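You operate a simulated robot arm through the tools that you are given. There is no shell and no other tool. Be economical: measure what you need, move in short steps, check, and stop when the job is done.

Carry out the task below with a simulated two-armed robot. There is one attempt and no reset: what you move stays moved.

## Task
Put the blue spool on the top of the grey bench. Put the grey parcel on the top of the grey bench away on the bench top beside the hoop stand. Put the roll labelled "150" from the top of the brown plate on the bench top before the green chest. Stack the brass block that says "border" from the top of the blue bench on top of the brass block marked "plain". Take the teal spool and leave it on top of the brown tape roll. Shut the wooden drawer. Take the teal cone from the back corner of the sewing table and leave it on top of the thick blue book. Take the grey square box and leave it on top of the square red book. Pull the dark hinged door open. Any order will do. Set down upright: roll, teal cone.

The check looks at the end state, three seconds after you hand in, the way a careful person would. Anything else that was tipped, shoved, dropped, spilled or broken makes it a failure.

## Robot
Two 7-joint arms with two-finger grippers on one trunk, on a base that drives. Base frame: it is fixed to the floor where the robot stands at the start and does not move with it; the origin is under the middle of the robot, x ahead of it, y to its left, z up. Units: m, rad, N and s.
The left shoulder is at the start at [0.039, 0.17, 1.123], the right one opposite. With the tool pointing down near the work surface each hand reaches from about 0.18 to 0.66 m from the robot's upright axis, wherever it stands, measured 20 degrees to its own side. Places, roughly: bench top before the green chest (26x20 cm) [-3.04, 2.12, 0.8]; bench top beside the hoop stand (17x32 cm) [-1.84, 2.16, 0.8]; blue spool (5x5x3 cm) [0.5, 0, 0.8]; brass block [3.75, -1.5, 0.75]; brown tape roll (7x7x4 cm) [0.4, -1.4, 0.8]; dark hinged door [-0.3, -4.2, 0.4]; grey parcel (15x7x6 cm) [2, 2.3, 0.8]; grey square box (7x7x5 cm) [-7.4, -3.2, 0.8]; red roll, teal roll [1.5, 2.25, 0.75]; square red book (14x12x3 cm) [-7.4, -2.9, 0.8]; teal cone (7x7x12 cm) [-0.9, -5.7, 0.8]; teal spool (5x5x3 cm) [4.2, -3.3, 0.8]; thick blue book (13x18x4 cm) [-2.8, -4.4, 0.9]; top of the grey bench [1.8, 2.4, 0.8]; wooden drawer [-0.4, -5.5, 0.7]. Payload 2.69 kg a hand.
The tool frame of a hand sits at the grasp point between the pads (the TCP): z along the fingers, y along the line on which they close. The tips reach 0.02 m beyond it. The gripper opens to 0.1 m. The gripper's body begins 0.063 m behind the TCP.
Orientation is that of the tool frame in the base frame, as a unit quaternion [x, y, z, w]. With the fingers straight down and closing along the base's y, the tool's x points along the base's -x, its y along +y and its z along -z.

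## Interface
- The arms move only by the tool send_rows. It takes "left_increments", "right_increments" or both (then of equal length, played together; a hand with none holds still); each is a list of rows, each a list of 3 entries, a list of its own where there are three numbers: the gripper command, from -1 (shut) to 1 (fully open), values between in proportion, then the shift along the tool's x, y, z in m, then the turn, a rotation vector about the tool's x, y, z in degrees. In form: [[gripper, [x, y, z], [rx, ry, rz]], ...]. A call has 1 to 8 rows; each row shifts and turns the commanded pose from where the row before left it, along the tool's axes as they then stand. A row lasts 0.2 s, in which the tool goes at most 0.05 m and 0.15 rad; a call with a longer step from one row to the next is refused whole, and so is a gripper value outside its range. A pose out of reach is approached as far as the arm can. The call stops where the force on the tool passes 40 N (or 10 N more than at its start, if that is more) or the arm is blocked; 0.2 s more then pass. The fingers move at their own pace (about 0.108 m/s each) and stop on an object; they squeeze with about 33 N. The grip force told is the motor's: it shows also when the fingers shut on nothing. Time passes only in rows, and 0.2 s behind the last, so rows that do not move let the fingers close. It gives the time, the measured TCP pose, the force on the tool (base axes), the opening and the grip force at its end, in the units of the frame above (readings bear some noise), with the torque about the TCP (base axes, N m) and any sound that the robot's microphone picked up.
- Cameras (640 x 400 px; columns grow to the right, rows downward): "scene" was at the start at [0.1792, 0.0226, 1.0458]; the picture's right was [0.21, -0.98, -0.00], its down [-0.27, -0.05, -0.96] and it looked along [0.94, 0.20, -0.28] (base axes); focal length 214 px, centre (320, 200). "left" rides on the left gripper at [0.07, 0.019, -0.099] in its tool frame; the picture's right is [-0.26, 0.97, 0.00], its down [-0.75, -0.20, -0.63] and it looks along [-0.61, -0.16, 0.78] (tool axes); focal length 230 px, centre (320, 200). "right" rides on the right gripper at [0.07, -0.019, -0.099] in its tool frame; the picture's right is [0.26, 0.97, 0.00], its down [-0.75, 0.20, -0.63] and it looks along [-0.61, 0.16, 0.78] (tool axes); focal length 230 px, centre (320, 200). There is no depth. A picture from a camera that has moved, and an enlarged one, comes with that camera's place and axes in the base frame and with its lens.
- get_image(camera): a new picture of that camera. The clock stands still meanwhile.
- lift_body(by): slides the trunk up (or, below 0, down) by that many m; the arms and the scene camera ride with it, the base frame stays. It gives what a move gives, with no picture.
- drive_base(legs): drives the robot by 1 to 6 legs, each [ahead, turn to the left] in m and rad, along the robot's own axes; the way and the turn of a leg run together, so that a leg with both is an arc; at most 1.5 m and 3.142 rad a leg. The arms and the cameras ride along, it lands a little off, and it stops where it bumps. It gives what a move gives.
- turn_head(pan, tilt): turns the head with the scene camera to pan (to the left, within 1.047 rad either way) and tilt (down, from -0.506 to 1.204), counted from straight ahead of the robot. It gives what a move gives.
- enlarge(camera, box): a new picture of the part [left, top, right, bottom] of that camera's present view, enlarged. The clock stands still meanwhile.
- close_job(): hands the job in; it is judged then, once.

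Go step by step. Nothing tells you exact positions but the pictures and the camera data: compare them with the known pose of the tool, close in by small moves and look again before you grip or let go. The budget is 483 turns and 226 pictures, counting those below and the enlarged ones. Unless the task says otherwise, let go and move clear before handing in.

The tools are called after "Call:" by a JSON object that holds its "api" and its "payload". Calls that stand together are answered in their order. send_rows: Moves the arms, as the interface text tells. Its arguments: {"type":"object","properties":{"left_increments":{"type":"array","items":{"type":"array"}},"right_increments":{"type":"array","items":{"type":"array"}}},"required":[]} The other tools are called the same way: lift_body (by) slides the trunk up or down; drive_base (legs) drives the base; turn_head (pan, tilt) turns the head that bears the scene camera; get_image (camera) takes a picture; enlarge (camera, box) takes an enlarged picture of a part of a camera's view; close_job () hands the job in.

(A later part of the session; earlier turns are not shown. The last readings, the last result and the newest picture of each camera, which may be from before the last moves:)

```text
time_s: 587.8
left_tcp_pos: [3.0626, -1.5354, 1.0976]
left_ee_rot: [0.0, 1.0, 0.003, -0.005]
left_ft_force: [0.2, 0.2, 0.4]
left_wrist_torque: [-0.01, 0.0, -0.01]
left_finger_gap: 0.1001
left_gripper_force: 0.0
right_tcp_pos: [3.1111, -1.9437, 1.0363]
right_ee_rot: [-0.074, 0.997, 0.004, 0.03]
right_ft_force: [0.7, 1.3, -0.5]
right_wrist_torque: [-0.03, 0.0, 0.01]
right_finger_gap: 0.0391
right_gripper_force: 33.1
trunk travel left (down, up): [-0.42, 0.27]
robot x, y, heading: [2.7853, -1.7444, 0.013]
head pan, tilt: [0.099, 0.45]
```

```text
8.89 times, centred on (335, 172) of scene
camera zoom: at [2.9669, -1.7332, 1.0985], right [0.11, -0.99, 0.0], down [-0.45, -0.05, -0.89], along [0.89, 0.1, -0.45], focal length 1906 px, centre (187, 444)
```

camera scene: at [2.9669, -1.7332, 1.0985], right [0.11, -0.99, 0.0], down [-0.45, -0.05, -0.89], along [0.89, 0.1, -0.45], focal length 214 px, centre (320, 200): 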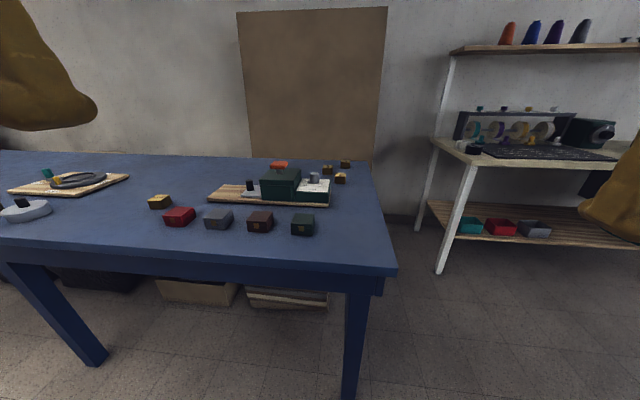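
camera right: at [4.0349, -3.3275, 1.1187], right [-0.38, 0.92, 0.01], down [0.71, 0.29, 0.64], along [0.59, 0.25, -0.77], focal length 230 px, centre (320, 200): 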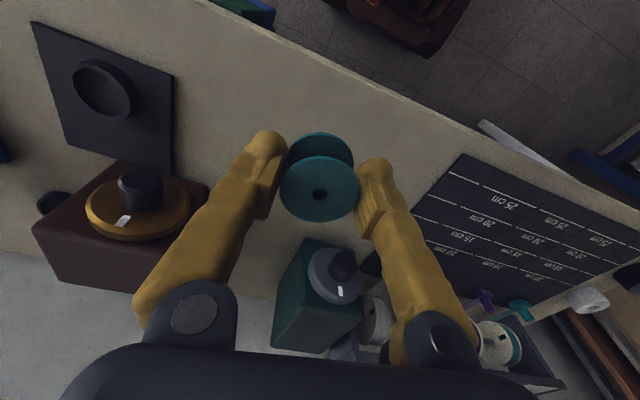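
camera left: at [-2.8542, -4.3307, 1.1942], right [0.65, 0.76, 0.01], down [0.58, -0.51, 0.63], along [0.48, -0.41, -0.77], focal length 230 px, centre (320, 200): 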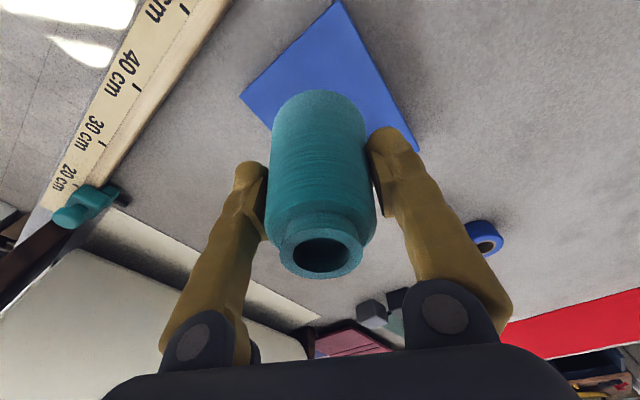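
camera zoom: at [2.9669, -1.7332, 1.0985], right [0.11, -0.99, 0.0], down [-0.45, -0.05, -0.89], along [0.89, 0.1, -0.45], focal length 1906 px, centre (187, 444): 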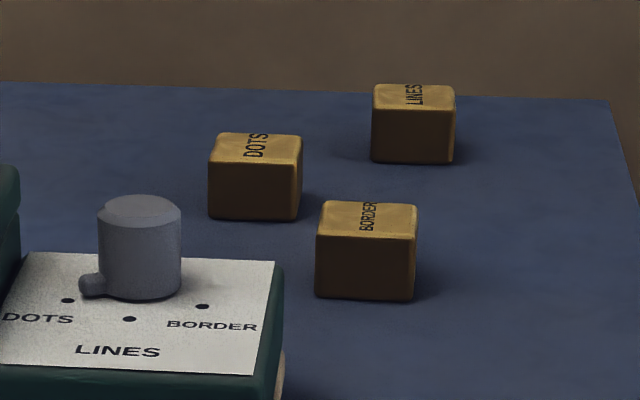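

BORDER is at about (3.83, −1.72) near the bench's south end, PLAIN at about (3.57, −1.10). I'll approach BORDER from the south-west corner for the left hand: first to (3.3, −2.6), then turn north-east.

Call:
{"api": "drive_base", "payload": {"legs": [[0, -1.04], [1.0, 0]]}}

Call:
{"api": "drive_base", "payload": {"legs": [[0, 1.88]]}}

```text
time_s: 591.6
left_tcp_pos: [3.1012, -1.8824, 1.0965]
left_ee_rot: [0.505, 0.863, 0.007, -0.016]
left_ft_force: [0.5, 0.6, 0.3]
left_wrist_torque: [-0.01, 0.01, -0.03]
left_finger_gap: 0.0999
left_gripper_force: 0.0
right_tcp_pos: [2.7688, -2.122, 1.0453]
right_ee_rot: [0.442, 0.896, -0.021, 0.04]
right_ft_force: [0.0, 0.1, -0.8]
right_wrist_torque: [0.02, 0.0, 0.02]
right_finger_gap: 0.039
right_gripper_force: 33.3
trunk travel left (down, up): [-0.42, 0.27]
robot x, y, heading: [2.8046, -1.7686, -1.075]
head pan, tilt: [0.099, 0.45]
stopped in leg 2: the robot was blocked; the commanded pose is now the measured one
```

```text
time_s: 596.7
left_tcp_pos: [2.8204, -1.4469, 1.1052]
left_ee_rot: [-0.401, 0.916, 0.0, 0.002]
left_ft_force: [1.2, -1.1, -1.2]
left_wrist_torque: [0.0, 0.03, 0.01]
left_finger_gap: 0.1002
left_gripper_force: 0.0
right_tcp_pos: [3.1492, -1.6942, 1.0452]
right_ee_rot: [-0.465, 0.884, 0.019, 0.04]
right_ft_force: [0.4, -0.7, -0.3]
right_wrist_torque: [0.0, 0.02, -0.01]
right_finger_gap: 0.039
right_gripper_force: 33.5
trunk travel left (down, up): [-0.42, 0.27]
robot x, y, heading: [2.8054, -1.7762, 0.81]
head pan, tilt: [0.099, 0.45]
```

Call:
{"api": "drive_base", "payload": {"legs": [[0, -1.84]]}}

Call:
{"api": "drive_base", "payload": {"legs": [[0.98, 0]]}}

```text
time_s: 597.4
left_tcp_pos: [2.817, -1.4641, 1.116]
left_ee_rot: [-0.434, 0.9, -0.034, -0.007]
left_ft_force: [0.1, -0.5, -0.6]
left_wrist_torque: [0.05, 0.04, 0.01]
left_finger_gap: 0.1
left_gripper_force: 0.0
right_tcp_pos: [3.1351, -1.6859, 1.0496]
right_ee_rot: [-0.456, 0.887, 0.042, 0.055]
right_ft_force: [-0.1, -0.2, -0.2]
right_wrist_torque: [0.03, 0.04, -0.01]
right_finger_gap: 0.0393
right_gripper_force: 33.0
trunk travel left (down, up): [-0.42, 0.27]
robot x, y, heading: [2.808, -1.7752, 0.807]
head pan, tilt: [0.099, 0.45]
stopped in leg 1: the robot was blocked; the commanded pose is now the measured one
```

```text
time_s: 601.1
left_tcp_pos: [3.3071, -0.9132, 1.1025]
left_ee_rot: [-0.413, 0.911, -0.014, -0.012]
left_ft_force: [-0.4, 0.9, 0.1]
left_wrist_torque: [0.01, -0.06, 0.02]
left_finger_gap: 0.0998
left_gripper_force: 0.1
right_tcp_pos: [3.6337, -1.1609, 1.0437]
right_ee_rot: [-0.465, 0.885, 0.018, 0.038]
right_ft_force: [1.1, -0.3, -0.9]
right_wrist_torque: [0.07, 0.13, 0.0]
right_finger_gap: 0.0391
right_gripper_force: 33.3
trunk travel left (down, up): [-0.42, 0.27]
robot x, y, heading: [3.3037, -1.246, 0.816]
head pan, tilt: [0.099, 0.45]
stopped in leg 1: the robot was blocked; the commanded pose is now the measured one
```

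A mistake again: the failed turn was followed by the forward leg, so I drove up against the bench. I'll look carefully at the state, and from now on send drives one at a time.

Call:
{"api": "get_image", "payload": {"camera": "scene"}}

```text
64 pictures are left
camera scene: at [3.3532, -1.1639, 1.1154], right [0.79, -0.61, 0.02], down [-0.22, -0.31, -0.93], along [0.57, 0.73, -0.38], focal length 214 px, centre (320, 200)
```

scene: 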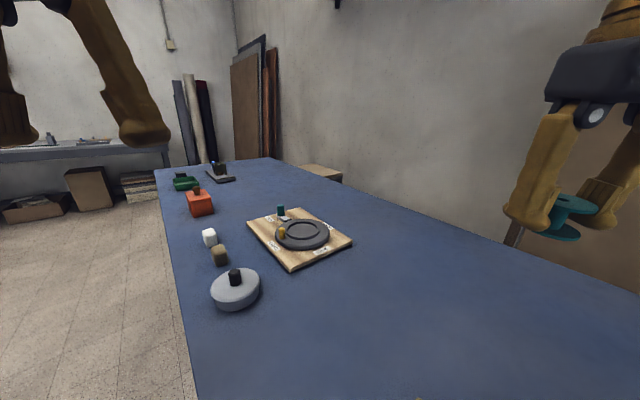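

I'm pressed against the bench edge. Backing straight off.

Call:
{"api": "drive_base", "payload": {"legs": [[-0.7, 0]]}}

Call:
{"api": "turn_head", "payload": {"pan": -0.6, "tilt": 0.45}}

Call:
{"api": "get_image", "payload": {"camera": "scene"}}

```text
time_s: 601.9
left_tcp_pos: [3.3558, -0.8645, 1.0712]
left_ee_rot: [-0.411, 0.91, -0.026, -0.044]
left_ft_force: [-0.3, 0.2, 1.1]
left_wrist_torque: [0.05, -0.01, 0.01]
left_finger_gap: 0.1
left_gripper_force: 0.0
right_tcp_pos: [3.682, -1.1162, 1.011]
right_ee_rot: [-0.461, 0.887, 0.004, 0.005]
right_ft_force: [-0.6, -0.2, -0.1]
right_wrist_torque: [-0.01, 0.0, 0.0]
right_finger_gap: 0.039
right_gripper_force: 33.0
trunk travel left (down, up): [-0.42, 0.27]
robot x, y, heading: [3.3035, -1.2522, 0.827]
head pan, tilt: [0.099, 0.45]
stopped in leg 1: the robot was blocked; the commanded pose is now the measured one
```

```text
time_s: 602.9
left_tcp_pos: [3.3533, -0.8651, 1.0751]
left_ee_rot: [-0.412, 0.91, -0.025, -0.042]
left_ft_force: [0.1, 0.7, -0.4]
left_wrist_torque: [-0.01, 0.01, -0.01]
left_finger_gap: 0.0999
left_gripper_force: 0.0
right_tcp_pos: [3.6795, -1.1169, 1.0132]
right_ee_rot: [-0.461, 0.887, 0.003, 0.008]
right_ft_force: [-0.2, -0.2, -1.1]
right_wrist_torque: [0.02, -0.02, -0.01]
right_finger_gap: 0.0392
right_gripper_force: 32.9
trunk travel left (down, up): [-0.42, 0.27]
robot x, y, heading: [3.3048, -1.2504, 0.822]
head pan, tilt: [-0.6, 0.45]
```

```text
63 pictures are left
camera scene: at [3.3889, -1.2137, 1.1111], right [0.22, -0.98, -0.02], down [-0.38, -0.06, -0.92], along [0.9, 0.21, -0.39], focal length 214 px, centre (320, 200)
```

scene: 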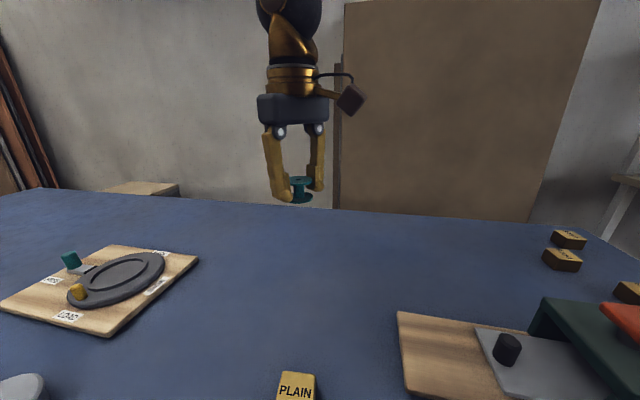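

Call:
{"api": "drive_base", "payload": {"legs": [[-0.5, 0]]}}

```text
time_s: 603.7
left_tcp_pos: [3.3858, -0.8291, 1.0521]
left_ee_rot: [-0.41, 0.909, -0.038, -0.068]
left_ft_force: [-0.6, 0.5, -0.5]
left_wrist_torque: [-0.03, -0.05, 0.0]
left_finger_gap: 0.0998
left_gripper_force: 0.0
right_tcp_pos: [3.7123, -1.0841, 0.9874]
right_ee_rot: [-0.46, 0.888, -0.005, -0.021]
right_ft_force: [-0.6, 0.2, -0.2]
right_wrist_torque: [-0.04, -0.03, -0.02]
right_finger_gap: 0.0392
right_gripper_force: 33.2
trunk travel left (down, up): [-0.42, 0.27]
robot x, y, heading: [3.2987, -1.2545, 0.827]
head pan, tilt: [-0.6, 0.45]
stopped in leg 1: the robot was blocked; the commanded pose is now the measured one
```

Call:
{"api": "drive_base", "payload": {"legs": [[-0.3, 0]]}}

```text
time_s: 605.7
left_tcp_pos: [3.2064, -1.0376, 1.0464]
left_ee_rot: [-0.411, 0.907, -0.037, -0.08]
left_ft_force: [0.0, -0.5, 0.7]
left_wrist_torque: [0.07, -0.07, 0.02]
left_finger_gap: 0.1003
left_gripper_force: 0.1
right_tcp_pos: [3.529, -1.2917, 0.9775]
right_ee_rot: [-0.462, 0.886, -0.005, -0.032]
right_ft_force: [-1.2, -1.2, -0.5]
right_wrist_torque: [0.11, -0.07, -0.02]
right_finger_gap: 0.0391
right_gripper_force: 33.4
trunk travel left (down, up): [-0.42, 0.27]
robot x, y, heading: [3.0967, -1.4748, 0.826]
head pan, tilt: [-0.6, 0.45]
```

Call:
{"api": "drive_base", "payload": {"legs": [[-0.4, 0]]}}

Call:
{"api": "turn_head", "payload": {"pan": -0.5, "tilt": 0.45}}

Call:
{"api": "get_image", "payload": {"camera": "scene"}}

```text
time_s: 608.2
left_tcp_pos: [2.9236, -1.3417, 1.0509]
left_ee_rot: [-0.41, 0.908, -0.035, -0.074]
left_ft_force: [-0.3, 0.3, 1.0]
left_wrist_torque: [0.03, 0.0, 0.01]
left_finger_gap: 0.1002
left_gripper_force: 0.0
right_tcp_pos: [3.2487, -1.5976, 0.9821]
right_ee_rot: [-0.461, 0.887, -0.001, -0.027]
right_ft_force: [0.1, -0.9, 0.2]
right_wrist_torque: [-0.02, 0.03, 0.0]
right_finger_gap: 0.0391
right_gripper_force: 33.1
trunk travel left (down, up): [-0.42, 0.27]
robot x, y, heading: [2.8206, -1.7726, 0.823]
head pan, tilt: [-0.6, 0.45]
```

```text
time_s: 608.9
left_tcp_pos: [2.912, -1.3557, 1.057]
left_ee_rot: [-0.411, 0.909, -0.031, -0.066]
left_ft_force: [0.4, 0.1, -0.3]
left_wrist_torque: [0.03, 0.01, 0.03]
left_finger_gap: 0.0999
left_gripper_force: 0.1
right_tcp_pos: [3.2372, -1.6079, 0.9897]
right_ee_rot: [-0.461, 0.887, 0.002, -0.019]
right_ft_force: [-0.1, -0.2, -0.4]
right_wrist_torque: [0.02, -0.01, -0.01]
right_finger_gap: 0.039
right_gripper_force: 33.0
trunk travel left (down, up): [-0.42, 0.27]
robot x, y, heading: [2.8199, -1.7683, 0.826]
head pan, tilt: [-0.499, 0.45]
```

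```text
62 pictures are left
camera scene: at [2.9667, -1.6727, 1.0989], right [0.32, -0.95, 0.01], down [-0.42, -0.15, -0.89], along [0.85, 0.28, -0.45], focal length 214 px, centre (320, 200)
```

scene: 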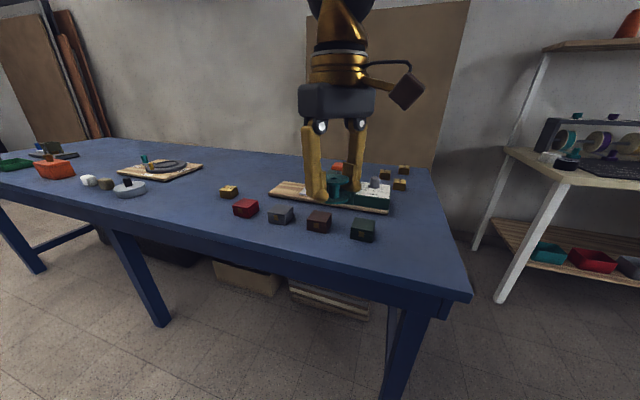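

The bench hasn't shifted (its corner is at the same spot as before). I'll level the hands and make the turn toward the south-east on its own.

Call:
{"api": "send_rows", "payload": {"left_increments": [[1, [0, 0, 0], [0, -4.2, 0]], [1, [0, 0, 0], [0, -4.1, 0]], [1, [0, 0, 0], [0, 0, 0]]], "right_increments": [[-1, [0, 0, 0], [0, -2.3, 0]], [-1, [0, 0, -0.02], [0, 0, 0]], [-1, [0, 0, 0], [0, 0, 0]]]}}

Call:
{"api": "drive_base", "payload": {"legs": [[0, -1.87]]}}

```text
time_s: 609.7
left_tcp_pos: [2.9128, -1.3542, 1.0573]
left_ee_rot: [-0.413, 0.911, -0.001, -0.001]
left_ft_force: [0.4, -0.4, -0.2]
left_wrist_torque: [0.02, 0.02, 0.0]
left_finger_gap: 0.0998
left_gripper_force: 0.1
right_tcp_pos: [3.2379, -1.6067, 1.0075]
right_ee_rot: [-0.463, 0.886, 0.01, -0.002]
right_ft_force: [-0.2, -0.4, -0.6]
right_wrist_torque: [-0.03, -0.01, 0.0]
right_finger_gap: 0.0391
right_gripper_force: 33.4
trunk travel left (down, up): [-0.42, 0.27]
robot x, y, heading: [2.82, -1.7688, 0.82]
head pan, tilt: [-0.499, 0.45]
```

```text
time_s: 614.6
left_tcp_pos: [3.1994, -1.9635, 1.0558]
left_ee_rot: [0.466, 0.885, 0.001, -0.002]
left_ft_force: [0.1, 0.3, 0.9]
left_wrist_torque: [-0.02, -0.01, 0.01]
left_finger_gap: 0.0996
left_gripper_force: 0.0
right_tcp_pos: [2.8753, -2.2144, 1.0089]
right_ee_rot: [0.417, 0.909, 0.007, 0.007]
right_ft_force: [0.7, -0.1, 0.4]
right_wrist_torque: [0.0, 0.0, 0.01]
right_finger_gap: 0.0392
right_gripper_force: 33.4
trunk travel left (down, up): [-0.42, 0.27]
robot x, y, heading: [2.8232, -1.7647, -1.002]
head pan, tilt: [-0.499, 0.45]
```

Call:
{"api": "drive_base", "payload": {"legs": [[0.98, 0]]}}

```text
time_s: 619.7
left_tcp_pos: [3.7228, -2.7838, 1.0622]
left_ee_rot: [0.47, 0.883, -0.004, 0.005]
left_ft_force: [0.7, -0.1, 0.2]
left_wrist_torque: [0.0, 0.01, 0.02]
left_finger_gap: 0.1002
left_gripper_force: 0.0
right_tcp_pos: [3.3954, -3.0327, 1.0148]
right_ee_rot: [0.421, 0.907, 0.005, 0.013]
right_ft_force: [-0.4, 0.3, -0.9]
right_wrist_torque: [0.02, 0.0, 0.0]
right_finger_gap: 0.0392
right_gripper_force: 32.6
trunk travel left (down, up): [-0.42, 0.27]
robot x, y, heading: [3.3599, -2.5987, -1.007]
head pan, tilt: [-0.499, 0.45]
```

Call:
{"api": "drive_base", "payload": {"legs": [[0, 1.87]]}}

```text
time_s: 624.6
left_tcp_pos: [3.4339, -2.2126, 1.067]
left_ee_rot: [-0.419, 0.908, 0.005, 0.014]
left_ft_force: [-1.0, -0.6, -0.7]
left_wrist_torque: [0.01, 0.0, 0.0]
left_finger_gap: 0.1002
left_gripper_force: 0.0
right_tcp_pos: [3.763, -2.4597, 1.0194]
right_ee_rot: [-0.466, 0.884, 0.017, 0.012]
right_ft_force: [0.3, -0.3, -0.4]
right_wrist_torque: [0.0, 0.0, 0.01]
right_finger_gap: 0.039
right_gripper_force: 32.6
trunk travel left (down, up): [-0.42, 0.27]
robot x, y, heading: [3.3657, -2.6041, 0.837]
head pan, tilt: [-0.499, 0.45]
```

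Call:
{"api": "drive_base", "payload": {"legs": [[0.4, 0]]}}

Call:
{"api": "turn_head", "payload": {"pan": 0.3, "tilt": 0.6}}

Call:
{"api": "get_image", "payload": {"camera": "scene"}}

Call:
{"api": "get_image", "payload": {"camera": "left"}}

```text
time_s: 627.2
left_tcp_pos: [3.7046, -1.9228, 1.0708]
left_ee_rot: [-0.412, 0.911, 0.008, 0.02]
left_ft_force: [0.3, 0.1, 0.1]
left_wrist_torque: [-0.04, 0.01, -0.01]
left_finger_gap: 0.0998
left_gripper_force: 0.0
right_tcp_pos: [4.0292, -2.1744, 1.0251]
right_ee_rot: [-0.461, 0.887, 0.019, 0.019]
right_ft_force: [-0.3, 0.1, -0.8]
right_wrist_torque: [-0.02, 0.02, 0.01]
right_finger_gap: 0.0392
right_gripper_force: 33.1
trunk travel left (down, up): [-0.42, 0.27]
robot x, y, heading: [3.6448, -2.3034, 0.823]
head pan, tilt: [-0.499, 0.45]
```

```text
time_s: 628.3
left_tcp_pos: [3.6922, -1.936, 1.0775]
left_ee_rot: [-0.411, 0.911, 0.011, 0.029]
left_ft_force: [-0.9, -0.3, -0.1]
left_wrist_torque: [-0.01, -0.02, 0.0]
left_finger_gap: 0.1
left_gripper_force: 0.0
right_tcp_pos: [4.018, -2.1884, 1.0314]
right_ee_rot: [-0.46, 0.887, 0.022, 0.028]
right_ft_force: [-0.2, -0.1, 0.6]
right_wrist_torque: [-0.04, -0.03, 0.02]
right_finger_gap: 0.0393
right_gripper_force: 32.5
trunk travel left (down, up): [-0.42, 0.27]
robot x, y, heading: [3.6445, -2.3019, 0.822]
head pan, tilt: [0.3, 0.6]
```

```text
61 pictures are left
camera scene: at [3.7409, -2.1544, 1.0853], right [0.9, -0.43, 0.0], down [-0.25, -0.52, -0.82], along [0.35, 0.74, -0.58], focal length 214 px, centre (320, 200)
```

scene: 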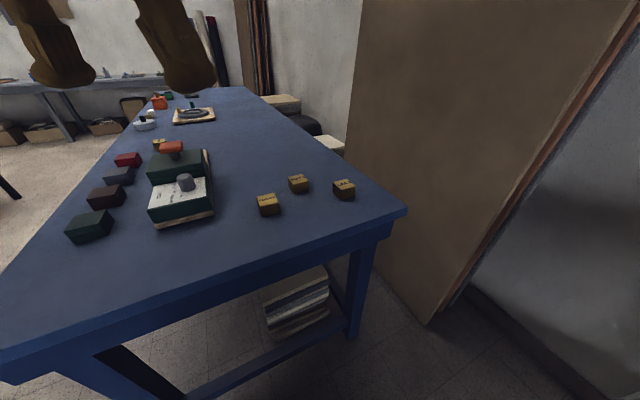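

```text
60 pictures are left
camera left: at [3.6275, -1.9806, 1.1725], right [-0.56, 0.83, 0.01], down [0.62, 0.4, 0.67], along [0.56, 0.38, -0.74], focal length 230 px, centre (320, 200)
```

left: 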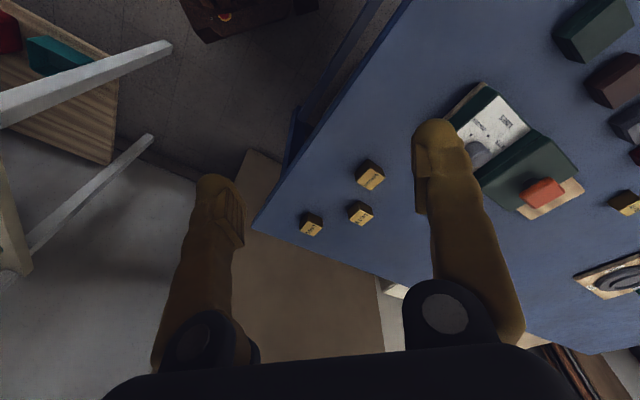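

Call:
{"api": "enlarge", "payload": {"camera": "left", "box": [290, 145, 400, 245]}}

```text
4.00 times, centred on (345, 195) of left
camera zoom: at [3.6275, -1.9806, 1.1725], right [-0.56, 0.83, 0.01], down [0.62, 0.4, 0.67], along [0.56, 0.38, -0.74], focal length 920 px, centre (220, 220)
```

zoom: 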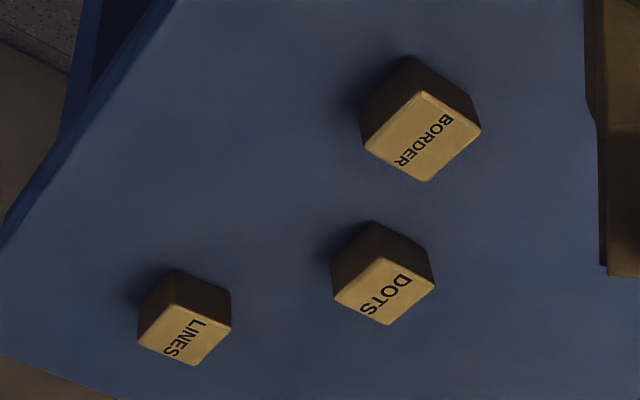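

BORDER is confirmed: top centre (3.806, −1.733, 0.796), axis-aligned, about 4 cm. I'll turn the left wrist to close along x and move above it.

Call:
{"api": "send_rows", "payload": {"left_increments": [[1, [0, 0, 0], [0, 3.5, 0]], [1, [0, 0, 0], [0, 0, -8.3]], [1, [0, 0, 0], [0, 0, -8.3]], [1, [0, 0, 0], [0, 0, -8.3]], [1, [0, 0, 0], [0, 0, -8.3]], [1, [0, 0, 0], [0, 0, -8.3]], [1, [-0.04, -0.023, 0], [0, 0, 0]], [1, [-0.04, -0.023, 0], [0, 0, 0]]]}}

Call:
{"api": "send_rows", "payload": {"left_increments": [[1, [-0.042, -0.023, 0], [0, 0, 0]], [1, [-0.042, -0.023, 0], [0, 0, 0]], [1, [-0.04, -0.023, 0], [0, 0, 0]], [1, [0, 0, 0.045], [0, 0, 0]], [1, [0, 0, 0.045], [0, 0, 0]], [1, [0, 0, 0.045], [0, 0, 0]]]}}

Call:
{"api": "get_image", "payload": {"camera": "left"}}

```text
time_s: 630.1
left_tcp_pos: [3.7352, -1.854, 1.0786]
left_ee_rot: [0.709, -0.706, 0.002, 0.001]
left_ft_force: [-0.8, -0.4, 0.4]
left_wrist_torque: [-0.01, -0.01, -0.01]
left_finger_gap: 0.1
left_gripper_force: 0.0
right_tcp_pos: [4.0177, -2.1861, 1.0308]
right_ee_rot: [-0.461, 0.887, 0.021, 0.028]
right_ft_force: [1.1, -0.3, -0.2]
right_wrist_torque: [-0.01, 0.03, 0.0]
right_finger_gap: 0.0393
right_gripper_force: 33.3
trunk travel left (down, up): [-0.42, 0.27]
robot x, y, heading: [3.6429, -2.3008, 0.823]
head pan, tilt: [0.3, 0.6]
```

```text
time_s: 631.5
left_tcp_pos: [3.8055, -1.7303, 0.9416]
left_ee_rot: [0.708, -0.706, 0.001, 0.001]
left_ft_force: [0.9, 0.5, 0.1]
left_wrist_torque: [-0.02, 0.01, 0.05]
left_finger_gap: 0.1002
left_gripper_force: 0.1
right_tcp_pos: [4.0186, -2.1855, 1.0312]
right_ee_rot: [-0.462, 0.886, 0.02, 0.027]
right_ft_force: [0.2, 0.2, -0.9]
right_wrist_torque: [-0.01, 0.0, 0.04]
right_finger_gap: 0.0391
right_gripper_force: 32.8
trunk travel left (down, up): [-0.42, 0.27]
robot x, y, heading: [3.6423, -2.3041, 0.826]
head pan, tilt: [0.3, 0.6]
```

```text
58 pictures are left
camera left: at [3.7878, -1.7997, 1.0408], right [-0.97, 0.25, 0.0], down [0.2, 0.75, 0.63], along [0.16, 0.61, -0.78], focal length 230 px, centre (320, 200)
```

left: 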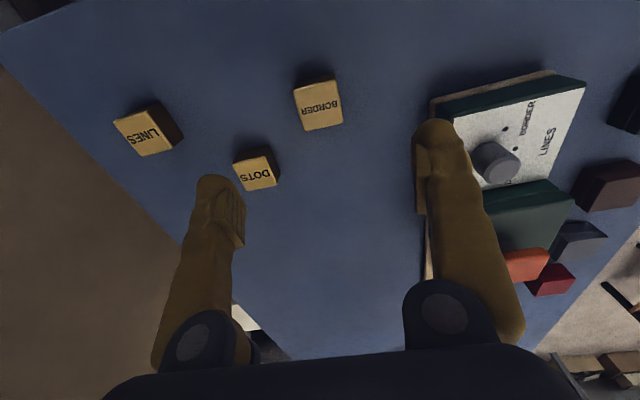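

Call:
{"api": "send_rows", "payload": {"left_increments": [[0.6, [-0.003, 0, 0.045], [0, 0, 0]], [0.6, [0, 0, 0.045], [0, 0, 0]], [0.6, [0, 0, 0.04], [0, 0, 0]], [0.6, [0, 0, 0.025], [0, 0, 0]], [-1, [0, 0, 0], [0, 0, 0]], [-1, [0, 0, 0], [0, 0, 0]], [-1, [0, 0, 0], [0, 0, 0]]]}}

Call:
{"api": "get_image", "payload": {"camera": "left"}}

```text
time_s: 633.1
left_tcp_pos: [3.8101, -1.7272, 0.7866]
left_ee_rot: [0.709, -0.705, 0.003, 0.002]
left_ft_force: [0.8, -0.1, -0.1]
left_wrist_torque: [-0.02, 0.04, -0.01]
left_finger_gap: 0.0452
left_gripper_force: 32.8
right_tcp_pos: [4.0189, -2.1866, 1.0316]
right_ee_rot: [-0.461, 0.887, 0.021, 0.027]
right_ft_force: [0.1, -0.7, 0.2]
right_wrist_torque: [0.0, 0.01, -0.04]
right_finger_gap: 0.0392
right_gripper_force: 33.1
trunk travel left (down, up): [-0.42, 0.27]
robot x, y, heading: [3.6404, -2.3006, 0.819]
head pan, tilt: [0.3, 0.6]
```

```text
57 pictures are left
camera left: at [3.7914, -1.7978, 0.8868], right [-0.97, 0.26, 0.0], down [0.2, 0.75, 0.63], along [0.16, 0.61, -0.78], focal length 230 px, centre (320, 200)
```

left: 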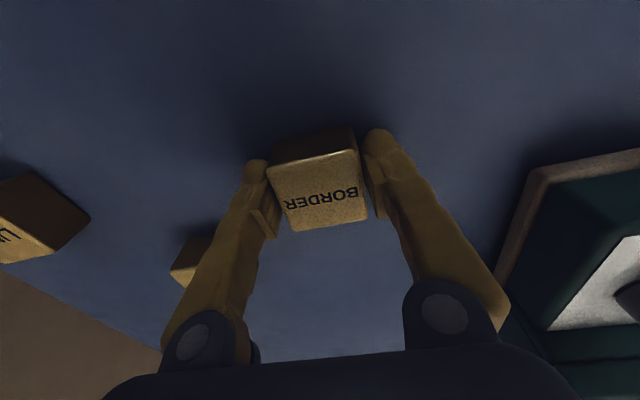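

BORDER is gripped. I'll lift it, tuck in, and back away from the bench end.

Call:
{"api": "send_rows", "payload": {"left_increments": [[-1, [0, 0, -0.04], [0, 0, 0]], [-1, [0, 0, -0.045], [0, 0, 0]], [-1, [0, 0, -0.045], [0, 0, 0]], [-1, [0, 0, -0.045], [0, 0, 0]], [-1, [0, 0, -0.045], [0, 0, 0]], [-1, [0.04, 0.02, 0], [0, 0, 0]], [-1, [0.04, 0.02, 0], [0, 0, 0]], [-1, [0.04, 0.02, 0], [0, 0, 0]]], "right_increments": [[-1, [0, 0, 0], [1, 4, 0]], [-1, [0, 0, 0], [0, 0, 0]], [-1, [0, 0, 0], [0, 0, 0]], [-1, [0, 0, 0], [0, 0, 0]], [-1, [0, 0, 0], [0, 0, 0]], [-1, [0, 0, 0], [0, 0, 0]], [-1, [0, 0, 0], [0, 0, 0]], [-1, [0, 0, 0], [0, 0, 0]]]}}

Call:
{"api": "drive_base", "payload": {"legs": [[-0.55, 0]]}}

```text
time_s: 634.9
left_tcp_pos: [3.7443, -1.8489, 1.0079]
left_ee_rot: [0.708, -0.706, 0.002, -0.001]
left_ft_force: [-0.1, -0.3, -4.4]
left_wrist_torque: [-0.01, 0.02, 0.02]
left_finger_gap: 0.0449
left_gripper_force: 33.2
right_tcp_pos: [4.018, -2.1878, 1.0313]
right_ee_rot: [-0.461, 0.887, -0.003, 0.001]
right_ft_force: [-0.7, -0.4, 0.2]
right_wrist_torque: [0.05, -0.01, 0.02]
right_finger_gap: 0.0394
right_gripper_force: 32.9
trunk travel left (down, up): [-0.42, 0.27]
robot x, y, heading: [3.6426, -2.2995, 0.819]
head pan, tilt: [0.3, 0.6]
```

```text
time_s: 638.1
left_tcp_pos: [3.3701, -2.2553, 1.0083]
left_ee_rot: [-0.703, 0.711, -0.001, 0.0]
left_ft_force: [0.7, -0.3, -5.9]
left_wrist_torque: [0.03, 0.04, 0.0]
left_finger_gap: 0.0452
left_gripper_force: 33.0
right_tcp_pos: [3.6404, -2.5951, 1.0319]
right_ee_rot: [-0.454, 0.891, -0.003, 0.0]
right_ft_force: [-0.8, 0.2, -0.9]
right_wrist_torque: [-0.03, -0.02, -0.05]
right_finger_gap: 0.0391
right_gripper_force: 33.1
trunk travel left (down, up): [-0.42, 0.27]
robot x, y, heading: [3.2636, -2.7008, 0.811]
head pan, tilt: [0.3, 0.6]
```

Call:
{"api": "drive_base", "payload": {"legs": [[0, 1.165]]}}

```text
time_s: 641.5
left_tcp_pos: [2.8993, -2.4407, 1.0148]
left_ee_rot: [0.978, -0.21, -0.003, -0.006]
left_ft_force: [-0.8, -0.3, -6.6]
left_wrist_torque: [-0.03, -0.03, 0.0]
left_finger_gap: 0.0452
left_gripper_force: 32.9
right_tcp_pos: [3.321, -2.3317, 1.036]
right_ee_rot: [0.868, -0.497, -0.004, -0.006]
right_ft_force: [-0.4, 0.1, -0.5]
right_wrist_torque: [-0.03, 0.01, 0.0]
right_finger_gap: 0.039
right_gripper_force: 33.3
trunk travel left (down, up): [-0.42, 0.27]
robot x, y, heading: [3.2697, -2.7, 1.962]
head pan, tilt: [0.3, 0.6]
```

Call:
{"api": "drive_base", "payload": {"legs": [[1.43, 0]]}}

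```text
time_s: 648.6
left_tcp_pos: [2.3699, -1.1175, 1.0189]
left_ee_rot: [0.976, -0.219, -0.007, -0.013]
left_ft_force: [0.3, -0.5, -5.0]
left_wrist_torque: [0.01, 0.0, 0.0]
left_finger_gap: 0.045
left_gripper_force: 32.9
right_tcp_pos: [2.7927, -1.016, 1.0421]
right_ee_rot: [0.863, -0.505, -0.01, -0.012]
right_ft_force: [-0.2, 0.4, 0.4]
right_wrist_torque: [-0.04, 0.02, -0.04]
right_finger_gap: 0.0389
right_gripper_force: 33.2
trunk travel left (down, up): [-0.42, 0.27]
robot x, y, heading: [2.7294, -1.3735, 1.946]
head pan, tilt: [0.3, 0.6]
```

Call:
{"api": "drive_base", "payload": {"legs": [[0, -1.85]]}}

```text
time_s: 653.5
left_tcp_pos: [3.0538, -1.0971, 1.0249]
left_ee_rot: [-0.416, 0.909, -0.009, 0.02]
left_ft_force: [-0.4, -0.1, -5.7]
left_wrist_torque: [-0.02, 0.0, -0.04]
left_finger_gap: 0.0451
left_gripper_force: 33.9
right_tcp_pos: [3.0395, -1.5328, 1.0456]
right_ee_rot: [-0.122, 0.992, -0.004, 0.024]
right_ft_force: [0.1, -0.3, 0.3]
right_wrist_torque: [0.05, -0.04, 0.0]
right_finger_gap: 0.0389
right_gripper_force: 33.1
trunk travel left (down, up): [-0.42, 0.27]
robot x, y, heading: [2.7322, -1.3578, 0.105]
head pan, tilt: [0.3, 0.6]
```

Call:
{"api": "drive_base", "payload": {"legs": [[0.29, 0]]}}

Call:
{"api": "turn_head", "payload": {"pan": 0.3, "tilt": 0.7}}

Call:
{"api": "get_image", "payload": {"camera": "scene"}}

Call:
{"api": "get_image", "payload": {"camera": "left"}}

```text
time_s: 655.5
left_tcp_pos: [3.3333, -1.0685, 1.0297]
left_ee_rot: [-0.413, 0.91, -0.01, 0.027]
left_ft_force: [1.8, 0.3, -5.3]
left_wrist_torque: [-0.01, 0.06, 0.02]
left_finger_gap: 0.045
left_gripper_force: 33.2
right_tcp_pos: [3.3183, -1.5043, 1.0517]
right_ee_rot: [-0.12, 0.992, -0.003, 0.032]
right_ft_force: [1.1, -0.2, -0.5]
right_wrist_torque: [0.0, 0.06, -0.03]
right_finger_gap: 0.0391
right_gripper_force: 32.8
trunk travel left (down, up): [-0.42, 0.27]
robot x, y, heading: [3.0184, -1.3361, 0.102]
head pan, tilt: [0.3, 0.6]
```

```text
time_s: 656.2
left_tcp_pos: [3.3143, -1.0698, 1.0351]
left_ee_rot: [-0.415, 0.909, -0.014, 0.036]
left_ft_force: [-0.1, -0.1, -4.5]
left_wrist_torque: [0.01, 0.0, 0.0]
left_finger_gap: 0.045
left_gripper_force: 33.2
right_tcp_pos: [3.3168, -1.4998, 1.0513]
right_ee_rot: [-0.113, 0.993, 0.003, 0.042]
right_ft_force: [0.7, 0.3, 0.3]
right_wrist_torque: [0.01, -0.04, 0.0]
right_finger_gap: 0.0394
right_gripper_force: 32.7
trunk travel left (down, up): [-0.42, 0.27]
robot x, y, heading: [3.0165, -1.3321, 0.103]
head pan, tilt: [0.3, 0.7]
```

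```text
56 pictures are left
camera scene: at [3.1825, -1.2874, 1.0767], right [0.39, -0.92, 0.0], down [-0.6, -0.25, -0.75], along [0.69, 0.3, -0.66], focal length 214 px, centre (320, 200)
```

scene: 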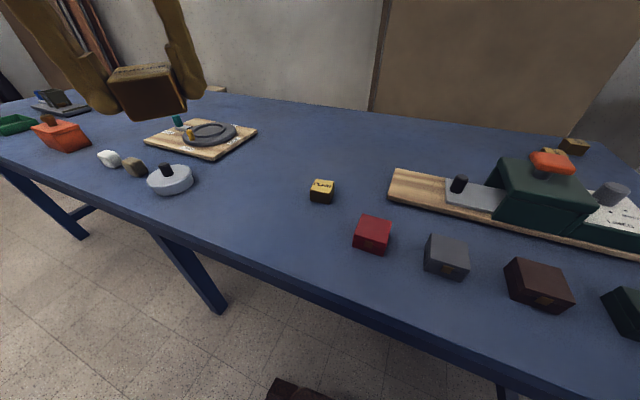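

```text
55 pictures are left
camera left: at [3.2476, -1.1117, 1.1296], right [-0.56, 0.83, -0.04], down [0.59, 0.43, 0.68], along [0.58, 0.36, -0.73], focal length 230 px, centre (320, 200)
```

left: 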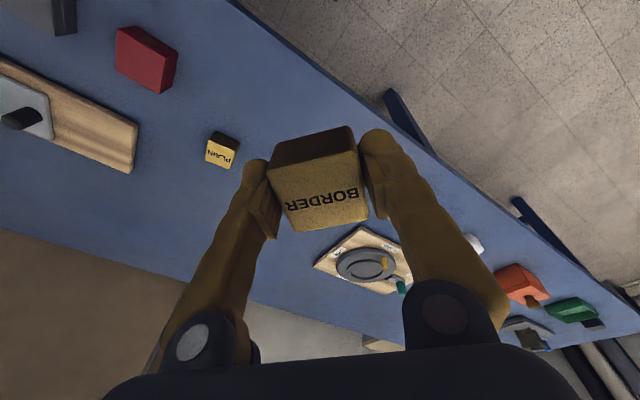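

PLAIN's top is at (3.517, −1.147, 0.799). I'll level the left hand and move above it.

Call:
{"api": "send_rows", "payload": {"left_increments": [[-1, [0, 0, 0], [-3.2, 3.1, 0]], [-1, [-0.015, -0.0407, 0], [0, 0, 0]], [-1, [-0.015, -0.0407, 0], [0, 0, 0]], [-1, [-0.015, -0.0407, 0], [0, 0, 0]], [-1, [-0.015, -0.0407, 0], [0, 0, 0]], [-1, [-0.015, -0.0407, 0], [0, 0, 0]]]}}

Call:
{"api": "get_image", "payload": {"camera": "left"}}

Call:
{"api": "enlarge", "payload": {"camera": "scene", "box": [270, 140, 390, 215]}}

```text
time_s: 657.6
left_tcp_pos: [3.5222, -1.1465, 1.0333]
left_ee_rot: [-0.415, 0.91, 0.002, -0.001]
left_ft_force: [1.1, -0.7, -5.3]
left_wrist_torque: [-0.04, 0.04, 0.01]
left_finger_gap: 0.0452
left_gripper_force: 32.5
right_tcp_pos: [3.3181, -1.4999, 1.0508]
right_ee_rot: [-0.113, 0.993, 0.003, 0.041]
right_ft_force: [-0.4, 0.0, -0.2]
right_wrist_torque: [0.01, 0.04, -0.01]
right_finger_gap: 0.0389
right_gripper_force: 33.2
trunk travel left (down, up): [-0.42, 0.27]
robot x, y, heading: [3.0196, -1.3323, 0.105]
head pan, tilt: [0.3, 0.7]
```

```text
54 pictures are left
camera left: at [3.4631, -1.1877, 1.1335], right [-0.56, 0.83, 0.0], down [0.65, 0.43, 0.63], along [0.52, 0.36, -0.78], focal length 230 px, centre (320, 200)
```

left: 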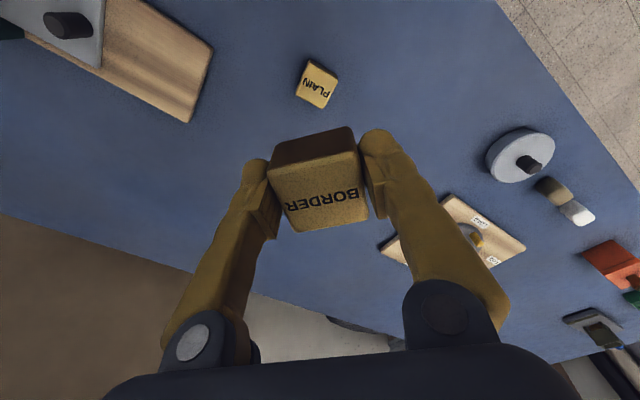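

```text
5.33 times, centred on (330, 178) of scene
camera zoom: at [3.1844, -1.2877, 1.0763], right [0.39, -0.92, -0.01], down [-0.61, -0.25, -0.75], along [0.69, 0.3, -0.66], focal length 1144 px, centre (267, 320)
```

zoom: 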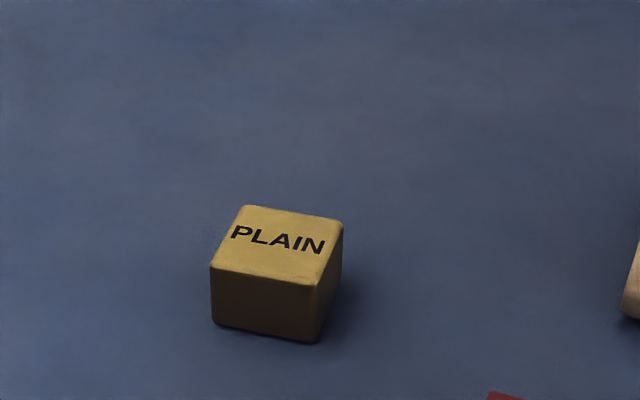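

PLAIN's yaw is ≈ 8°. I'll rotate the hand to align, then come down part-way.

Call:
{"api": "send_rows", "payload": {"left_increments": [[-1, [0, 0, 0], [0, 0, 8.2]], [-1, [0, 0, 0], [0, 0, 8.2]], [-1, [0, 0, 0], [0, 0, 8.2]], [-1, [0, 0, 0], [0, 0, 8.2]], [-1, [0, 0, 0], [0, 0, 8.2]], [-1, [0.004, 0, 0.045], [0, 0, 0]], [-1, [0, 0, 0.045], [0, 0, 0]], [-1, [0, 0, 0.04], [0, 0, 0]]]}}

Call:
{"api": "enlarge", "payload": {"camera": "scene", "box": [240, 100, 400, 215]}}

Call:
{"api": "get_image", "payload": {"camera": "left"}}

```text
time_s: 659.4
left_tcp_pos: [3.5168, -1.1473, 0.9044]
left_ee_rot: [-0.069, 0.998, 0.001, -0.001]
left_ft_force: [0.6, 0.7, -4.8]
left_wrist_torque: [-0.04, 0.05, 0.01]
left_finger_gap: 0.0451
left_gripper_force: 32.7
right_tcp_pos: [3.3185, -1.4999, 1.0504]
right_ee_rot: [-0.113, 0.993, 0.003, 0.039]
right_ft_force: [0.4, -0.6, 0.4]
right_wrist_torque: [0.03, -0.01, 0.01]
right_finger_gap: 0.0391
right_gripper_force: 33.4
trunk travel left (down, up): [-0.42, 0.27]
robot x, y, heading: [3.0155, -1.3341, 0.105]
head pan, tilt: [0.3, 0.7]
```

```text
3.48 times, centred on (320, 158) of scene
camera zoom: at [3.1842, -1.2872, 1.0763], right [0.39, -0.92, -0.01], down [-0.61, -0.25, -0.75], along [0.69, 0.3, -0.66], focal length 746 px, centre (320, 348)
```

zoom: 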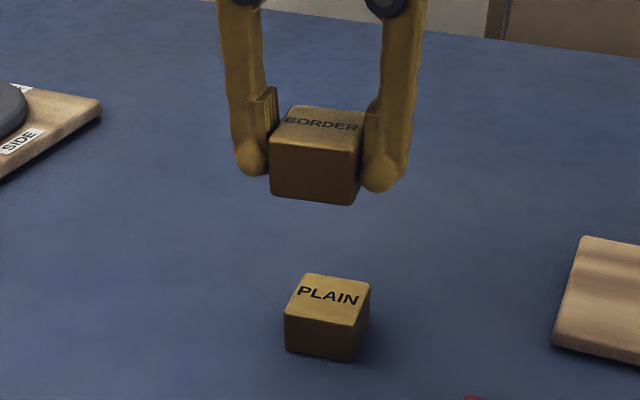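

```text
51 pictures are left
camera left: at [3.4456, -1.1389, 1.0041], right [0.12, 0.99, 0.0], down [0.77, -0.1, 0.63], along [0.62, -0.08, -0.78], focal length 230 px, centre (320, 200)
```

left: 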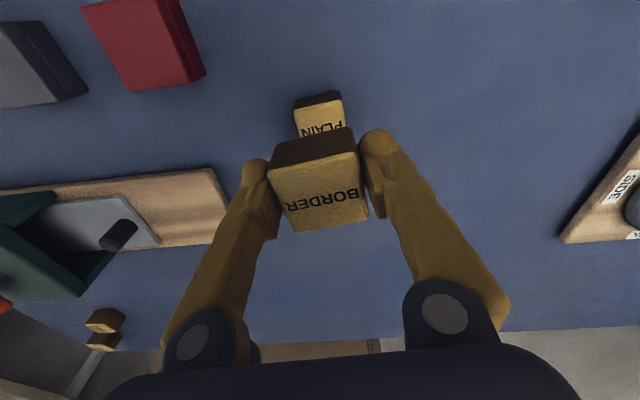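

Good alignment. Lowering to just above contact.

Call:
{"api": "send_rows", "payload": {"left_increments": [[-1, [0, 0, 0.03], [0, 0, 0]], [-1, [0, 0, 0.025], [0, 0, 0]], [-1, [0, 0, 0.01], [0, 0, 0]], [-1, [0, 0, 0], [0, 0, 0]]]}}

Call:
{"api": "enlarge", "payload": {"camera": "scene", "box": [270, 130, 370, 205]}}

```text
time_s: 660.4
left_tcp_pos: [3.5147, -1.148, 0.8396]
left_ee_rot: [-0.07, 0.998, 0.001, -0.001]
left_ft_force: [-0.3, 0.5, -4.9]
left_wrist_torque: [-0.01, -0.01, 0.02]
left_finger_gap: 0.045
left_gripper_force: 32.9
right_tcp_pos: [3.3177, -1.4995, 1.0529]
right_ee_rot: [-0.113, 0.993, 0.003, 0.041]
right_ft_force: [0.5, 0.1, -0.9]
right_wrist_torque: [0.0, 0.0, 0.01]
right_finger_gap: 0.0392
right_gripper_force: 33.3
trunk travel left (down, up): [-0.42, 0.27]
robot x, y, heading: [3.0153, -1.3305, 0.102]
head pan, tilt: [0.3, 0.7]
```

```text
5.33 times, centred on (320, 168) of scene
camera zoom: at [3.1834, -1.2875, 1.0765], right [0.39, -0.92, -0.01], down [-0.61, -0.25, -0.75], along [0.69, 0.3, -0.66], focal length 1144 px, centre (320, 373)
```

zoom: 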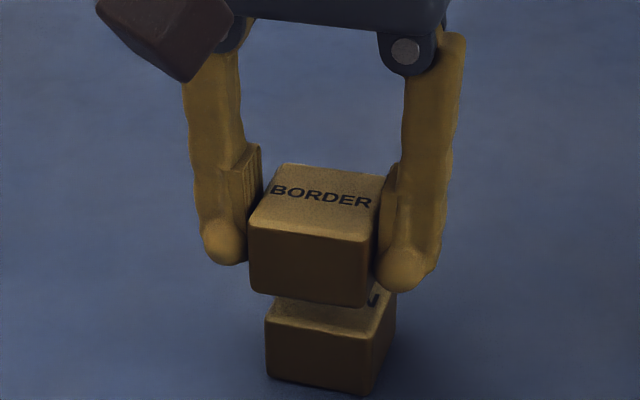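

Call:
{"api": "send_rows", "payload": {"left_increments": [[-1, [-0.001, -0.0045, 0], [0, 0, 0]], [-1, [0, 0, 0.008], [0, 0, 0]], [-1, [0, 0, 0.003], [0, 0, 0]], [-1, [0, 0, 0], [0, 0, 0]]]}}

```text
time_s: 661.4
left_tcp_pos: [3.5156, -1.1522, 0.8268]
left_ee_rot: [-0.07, 0.998, 0.0, -0.002]
left_ft_force: [-0.1, -0.2, -4.8]
left_wrist_torque: [-0.01, 0.03, 0.0]
left_finger_gap: 0.0454
left_gripper_force: 32.9
right_tcp_pos: [3.3181, -1.5, 1.0523]
right_ee_rot: [-0.113, 0.993, 0.003, 0.041]
right_ft_force: [0.3, 0.5, -1.0]
right_wrist_torque: [0.0, 0.0, -0.01]
right_finger_gap: 0.0394
right_gripper_force: 32.8
trunk travel left (down, up): [-0.42, 0.27]
robot x, y, heading: [3.0179, -1.3333, 0.103]
head pan, tilt: [0.3, 0.7]
```

Call:
{"api": "send_rows", "payload": {"left_increments": [[-1, [0, 0, 0.002], [0, 0, 0]], [-1, [0, 0, 0.002], [0, 0, 0]], [-1, [0, 0, 0], [0, 0, 0]]]}}

Call:
{"api": "enlarge", "payload": {"camera": "scene", "box": [270, 130, 370, 205]}}

```text
time_s: 662.2
left_tcp_pos: [3.5157, -1.1517, 0.8239]
left_ee_rot: [-0.07, 0.998, 0.001, -0.001]
left_ft_force: [-0.4, 0.1, -5.8]
left_wrist_torque: [-0.01, 0.0, 0.02]
left_finger_gap: 0.0453
left_gripper_force: 33.3
right_tcp_pos: [3.3188, -1.4996, 1.0518]
right_ee_rot: [-0.113, 0.993, 0.003, 0.041]
right_ft_force: [-0.1, -0.4, 0.2]
right_wrist_torque: [-0.02, 0.01, -0.05]
right_finger_gap: 0.039
right_gripper_force: 33.4
trunk travel left (down, up): [-0.42, 0.27]
robot x, y, heading: [3.018, -1.3307, 0.103]
head pan, tilt: [0.3, 0.7]
```

```text
5.33 times, centred on (320, 168) of scene
camera zoom: at [3.1835, -1.2874, 1.0765], right [0.39, -0.92, -0.01], down [-0.61, -0.25, -0.75], along [0.69, 0.3, -0.66], focal length 1144 px, centre (320, 373)
```

zoom: 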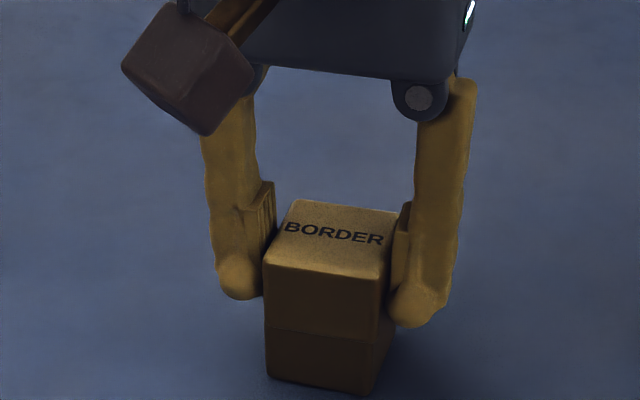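

Nicely aligned, almost touching. A touch further.

Call:
{"api": "send_rows", "payload": {"left_increments": [[-1, [0, 0, 0.0015], [0, 0, 0]], [-1, [0, 0, 0.0015], [0, 0, 0]], [-1, [0, 0, 0], [0, 0, 0]]]}}

```text
time_s: 663.0
left_tcp_pos: [3.5151, -1.1531, 0.8221]
left_ee_rot: [-0.069, 0.998, 0.002, -0.001]
left_ft_force: [0.3, 0.2, -4.4]
left_wrist_torque: [-0.03, 0.04, 0.01]
left_finger_gap: 0.0451
left_gripper_force: 32.7
right_tcp_pos: [3.3179, -1.4995, 1.0523]
right_ee_rot: [-0.113, 0.993, 0.002, 0.041]
right_ft_force: [-0.5, -0.3, 0.2]
right_wrist_torque: [0.01, 0.03, 0.0]
right_finger_gap: 0.0388
right_gripper_force: 32.9
trunk travel left (down, up): [-0.42, 0.27]
robot x, y, heading: [3.0138, -1.334, 0.097]
head pan, tilt: [0.3, 0.7]
```

Call:
{"api": "send_rows", "payload": {"left_increments": [[-1, [0, 0, 0.0015], [0, 0, 0]], [-1, [0, 0, 0.0015], [0, 0, 0]], [-1, [0, 0, 0], [0, 0, 0]]]}}

```text
time_s: 663.8
left_tcp_pos: [3.516, -1.1515, 0.8205]
left_ee_rot: [-0.07, 0.998, 0.001, 0.002]
left_ft_force: [-4.1, -1.2, 26.7]
left_wrist_torque: [-0.13, 0.36, 0.01]
left_finger_gap: 0.0451
left_gripper_force: 32.9
right_tcp_pos: [3.3153, -1.5002, 1.0519]
right_ee_rot: [-0.113, 0.993, 0.003, 0.042]
right_ft_force: [-0.8, -0.3, 0.5]
right_wrist_torque: [0.0, -0.01, -0.01]
right_finger_gap: 0.0393
right_gripper_force: 33.4
trunk travel left (down, up): [-0.42, 0.27]
robot x, y, heading: [3.0167, -1.334, 0.101]
head pan, tilt: [0.3, 0.7]
```

Contact. Ease up 1 mm, release and lift.

Call:
{"api": "send_rows", "payload": {"left_increments": [[-1, [0, 0, -0.001], [0, 0, 0]], [0.2, [0, 0, 0], [0, 0, 0]], [0.5, [0, 0, 0], [0, 0, 0]], [0.6, [0, 0, 0], [0, 0, 0]], [0.6, [0, 0, -0.03], [0, 0, 0]], [0.6, [0, 0, -0.045], [0, 0, 0]], [0.6, [0, 0, -0.045], [0, 0, 0]], [1, [0, 0, -0.045], [0, 0, 0]]]}}

Call:
{"api": "enlarge", "payload": {"camera": "scene", "box": [270, 130, 370, 205]}}

```text
time_s: 665.6
left_tcp_pos: [3.5154, -1.1489, 0.9846]
left_ee_rot: [-0.07, 0.998, 0.001, -0.001]
left_ft_force: [-0.1, 0.5, 0.1]
left_wrist_torque: [0.01, 0.0, 0.03]
left_finger_gap: 0.1001
left_gripper_force: 0.1
right_tcp_pos: [3.3179, -1.5018, 1.0527]
right_ee_rot: [-0.113, 0.993, 0.003, 0.042]
right_ft_force: [0.2, 0.2, 0.2]
right_wrist_torque: [0.03, -0.03, 0.01]
right_finger_gap: 0.0391
right_gripper_force: 32.8
trunk travel left (down, up): [-0.42, 0.27]
robot x, y, heading: [3.0137, -1.334, 0.103]
head pan, tilt: [0.3, 0.7]
```

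```text
5.33 times, centred on (320, 168) of scene
camera zoom: at [3.1825, -1.2876, 1.0767], right [0.39, -0.92, 0.0], down [-0.6, -0.25, -0.75], along [0.69, 0.3, -0.66], focal length 1144 px, centre (320, 373)
```

zoom: 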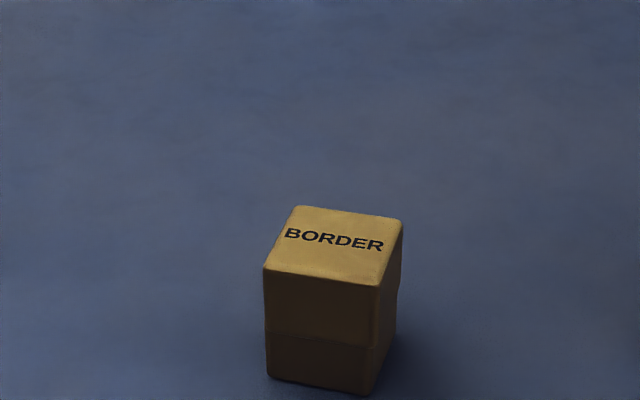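

Stacked neatly. Now to the tape roll: reverse away from the bench.

Call:
{"api": "drive_base", "payload": {"legs": [[-1.1, 0]]}}

```text
time_s: 671.2
left_tcp_pos: [2.4216, -1.2648, 0.9833]
left_ee_rot: [-0.076, 0.997, 0.001, 0.0]
left_ft_force: [-1.2, -0.2, 0.7]
left_wrist_torque: [0.02, -0.02, -0.01]
left_finger_gap: 0.1001
left_gripper_force: 0.0
right_tcp_pos: [2.2286, -1.6169, 1.0528]
right_ee_rot: [-0.121, 0.992, 0.003, 0.041]
right_ft_force: [0.1, -0.3, 0.7]
right_wrist_torque: [0.02, -0.01, 0.01]
right_finger_gap: 0.0393
right_gripper_force: 33.2
trunk travel left (down, up): [-0.42, 0.27]
robot x, y, heading: [1.9285, -1.4553, 0.117]
head pan, tilt: [0.3, 0.7]
```

Call:
{"api": "drive_base", "payload": {"legs": [[0, 3.14]]}}

Call:
{"api": "turn_head", "payload": {"pan": 0, "tilt": 0.4}}

Call:
{"api": "get_image", "payload": {"camera": "scene"}}

```text
time_s: 672.2
left_tcp_pos: [2.3693, -1.261, 1.0107]
left_ee_rot: [-0.087, 0.996, 0.004, 0.025]
left_ft_force: [-0.7, 0.5, -0.3]
left_wrist_torque: [0.0, -0.04, 0.01]
left_finger_gap: 0.0998
left_gripper_force: 0.0
right_tcp_pos: [2.2281, -1.5997, 1.0589]
right_ee_rot: [-0.114, 0.992, 0.02, 0.049]
right_ft_force: [0.3, -0.8, 0.1]
right_wrist_torque: [0.03, -0.04, -0.03]
right_finger_gap: 0.039
right_gripper_force: 32.7
trunk travel left (down, up): [-0.42, 0.27]
robot x, y, heading: [1.9256, -1.453, 0.133]
head pan, tilt: [0.3, 0.7]
stopped in leg 1: the robot was blocked; the commanded pose is now the measured one
```

```text
time_s: 673.0
left_tcp_pos: [2.372, -1.2599, 1.0072]
left_ee_rot: [-0.087, 0.996, 0.003, 0.023]
left_ft_force: [-0.5, -0.7, 0.8]
left_wrist_torque: [0.0, -0.01, -0.02]
left_finger_gap: 0.1001
left_gripper_force: 0.1
right_tcp_pos: [2.2306, -1.5992, 1.057]
right_ee_rot: [-0.114, 0.992, 0.019, 0.049]
right_ft_force: [-0.5, -0.1, -0.5]
right_wrist_torque: [-0.04, 0.0, 0.02]
right_finger_gap: 0.0392
right_gripper_force: 32.8
trunk travel left (down, up): [-0.42, 0.27]
robot x, y, heading: [1.927, -1.4554, 0.139]
head pan, tilt: [0.0, 0.4]
```

```text
47 pictures are left
camera scene: at [2.1058, -1.4268, 1.1031], right [0.14, -0.99, 0.0], down [-0.4, -0.06, -0.91], along [0.91, 0.13, -0.41], focal length 214 px, centre (320, 200)
```

scene: 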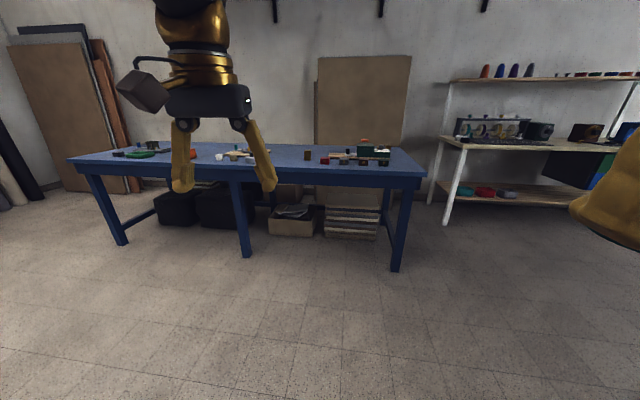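

Call:
{"api": "drive_base", "payload": {"legs": [[0, 3.12]]}}

```text
time_s: 681.0
left_tcp_pos: [1.4823, -1.6497, 1.0067]
left_ee_rot: [0.996, 0.089, -0.023, 0.003]
left_ft_force: [-0.2, 0.3, 0.5]
left_wrist_torque: [-0.01, -0.05, -0.02]
left_finger_gap: 0.0999
left_gripper_force: 0.1
right_tcp_pos: [1.63, -1.3067, 1.063]
right_ee_rot: [0.992, 0.12, -0.042, 0.013]
right_ft_force: [0.1, 0.4, -0.7]
right_wrist_torque: [0.0, 0.03, 0.0]
right_finger_gap: 0.039
right_gripper_force: 33.1
trunk travel left (down, up): [-0.42, 0.27]
robot x, y, heading: [1.9225, -1.4386, -3.0]
head pan, tilt: [0.0, 0.4]
```

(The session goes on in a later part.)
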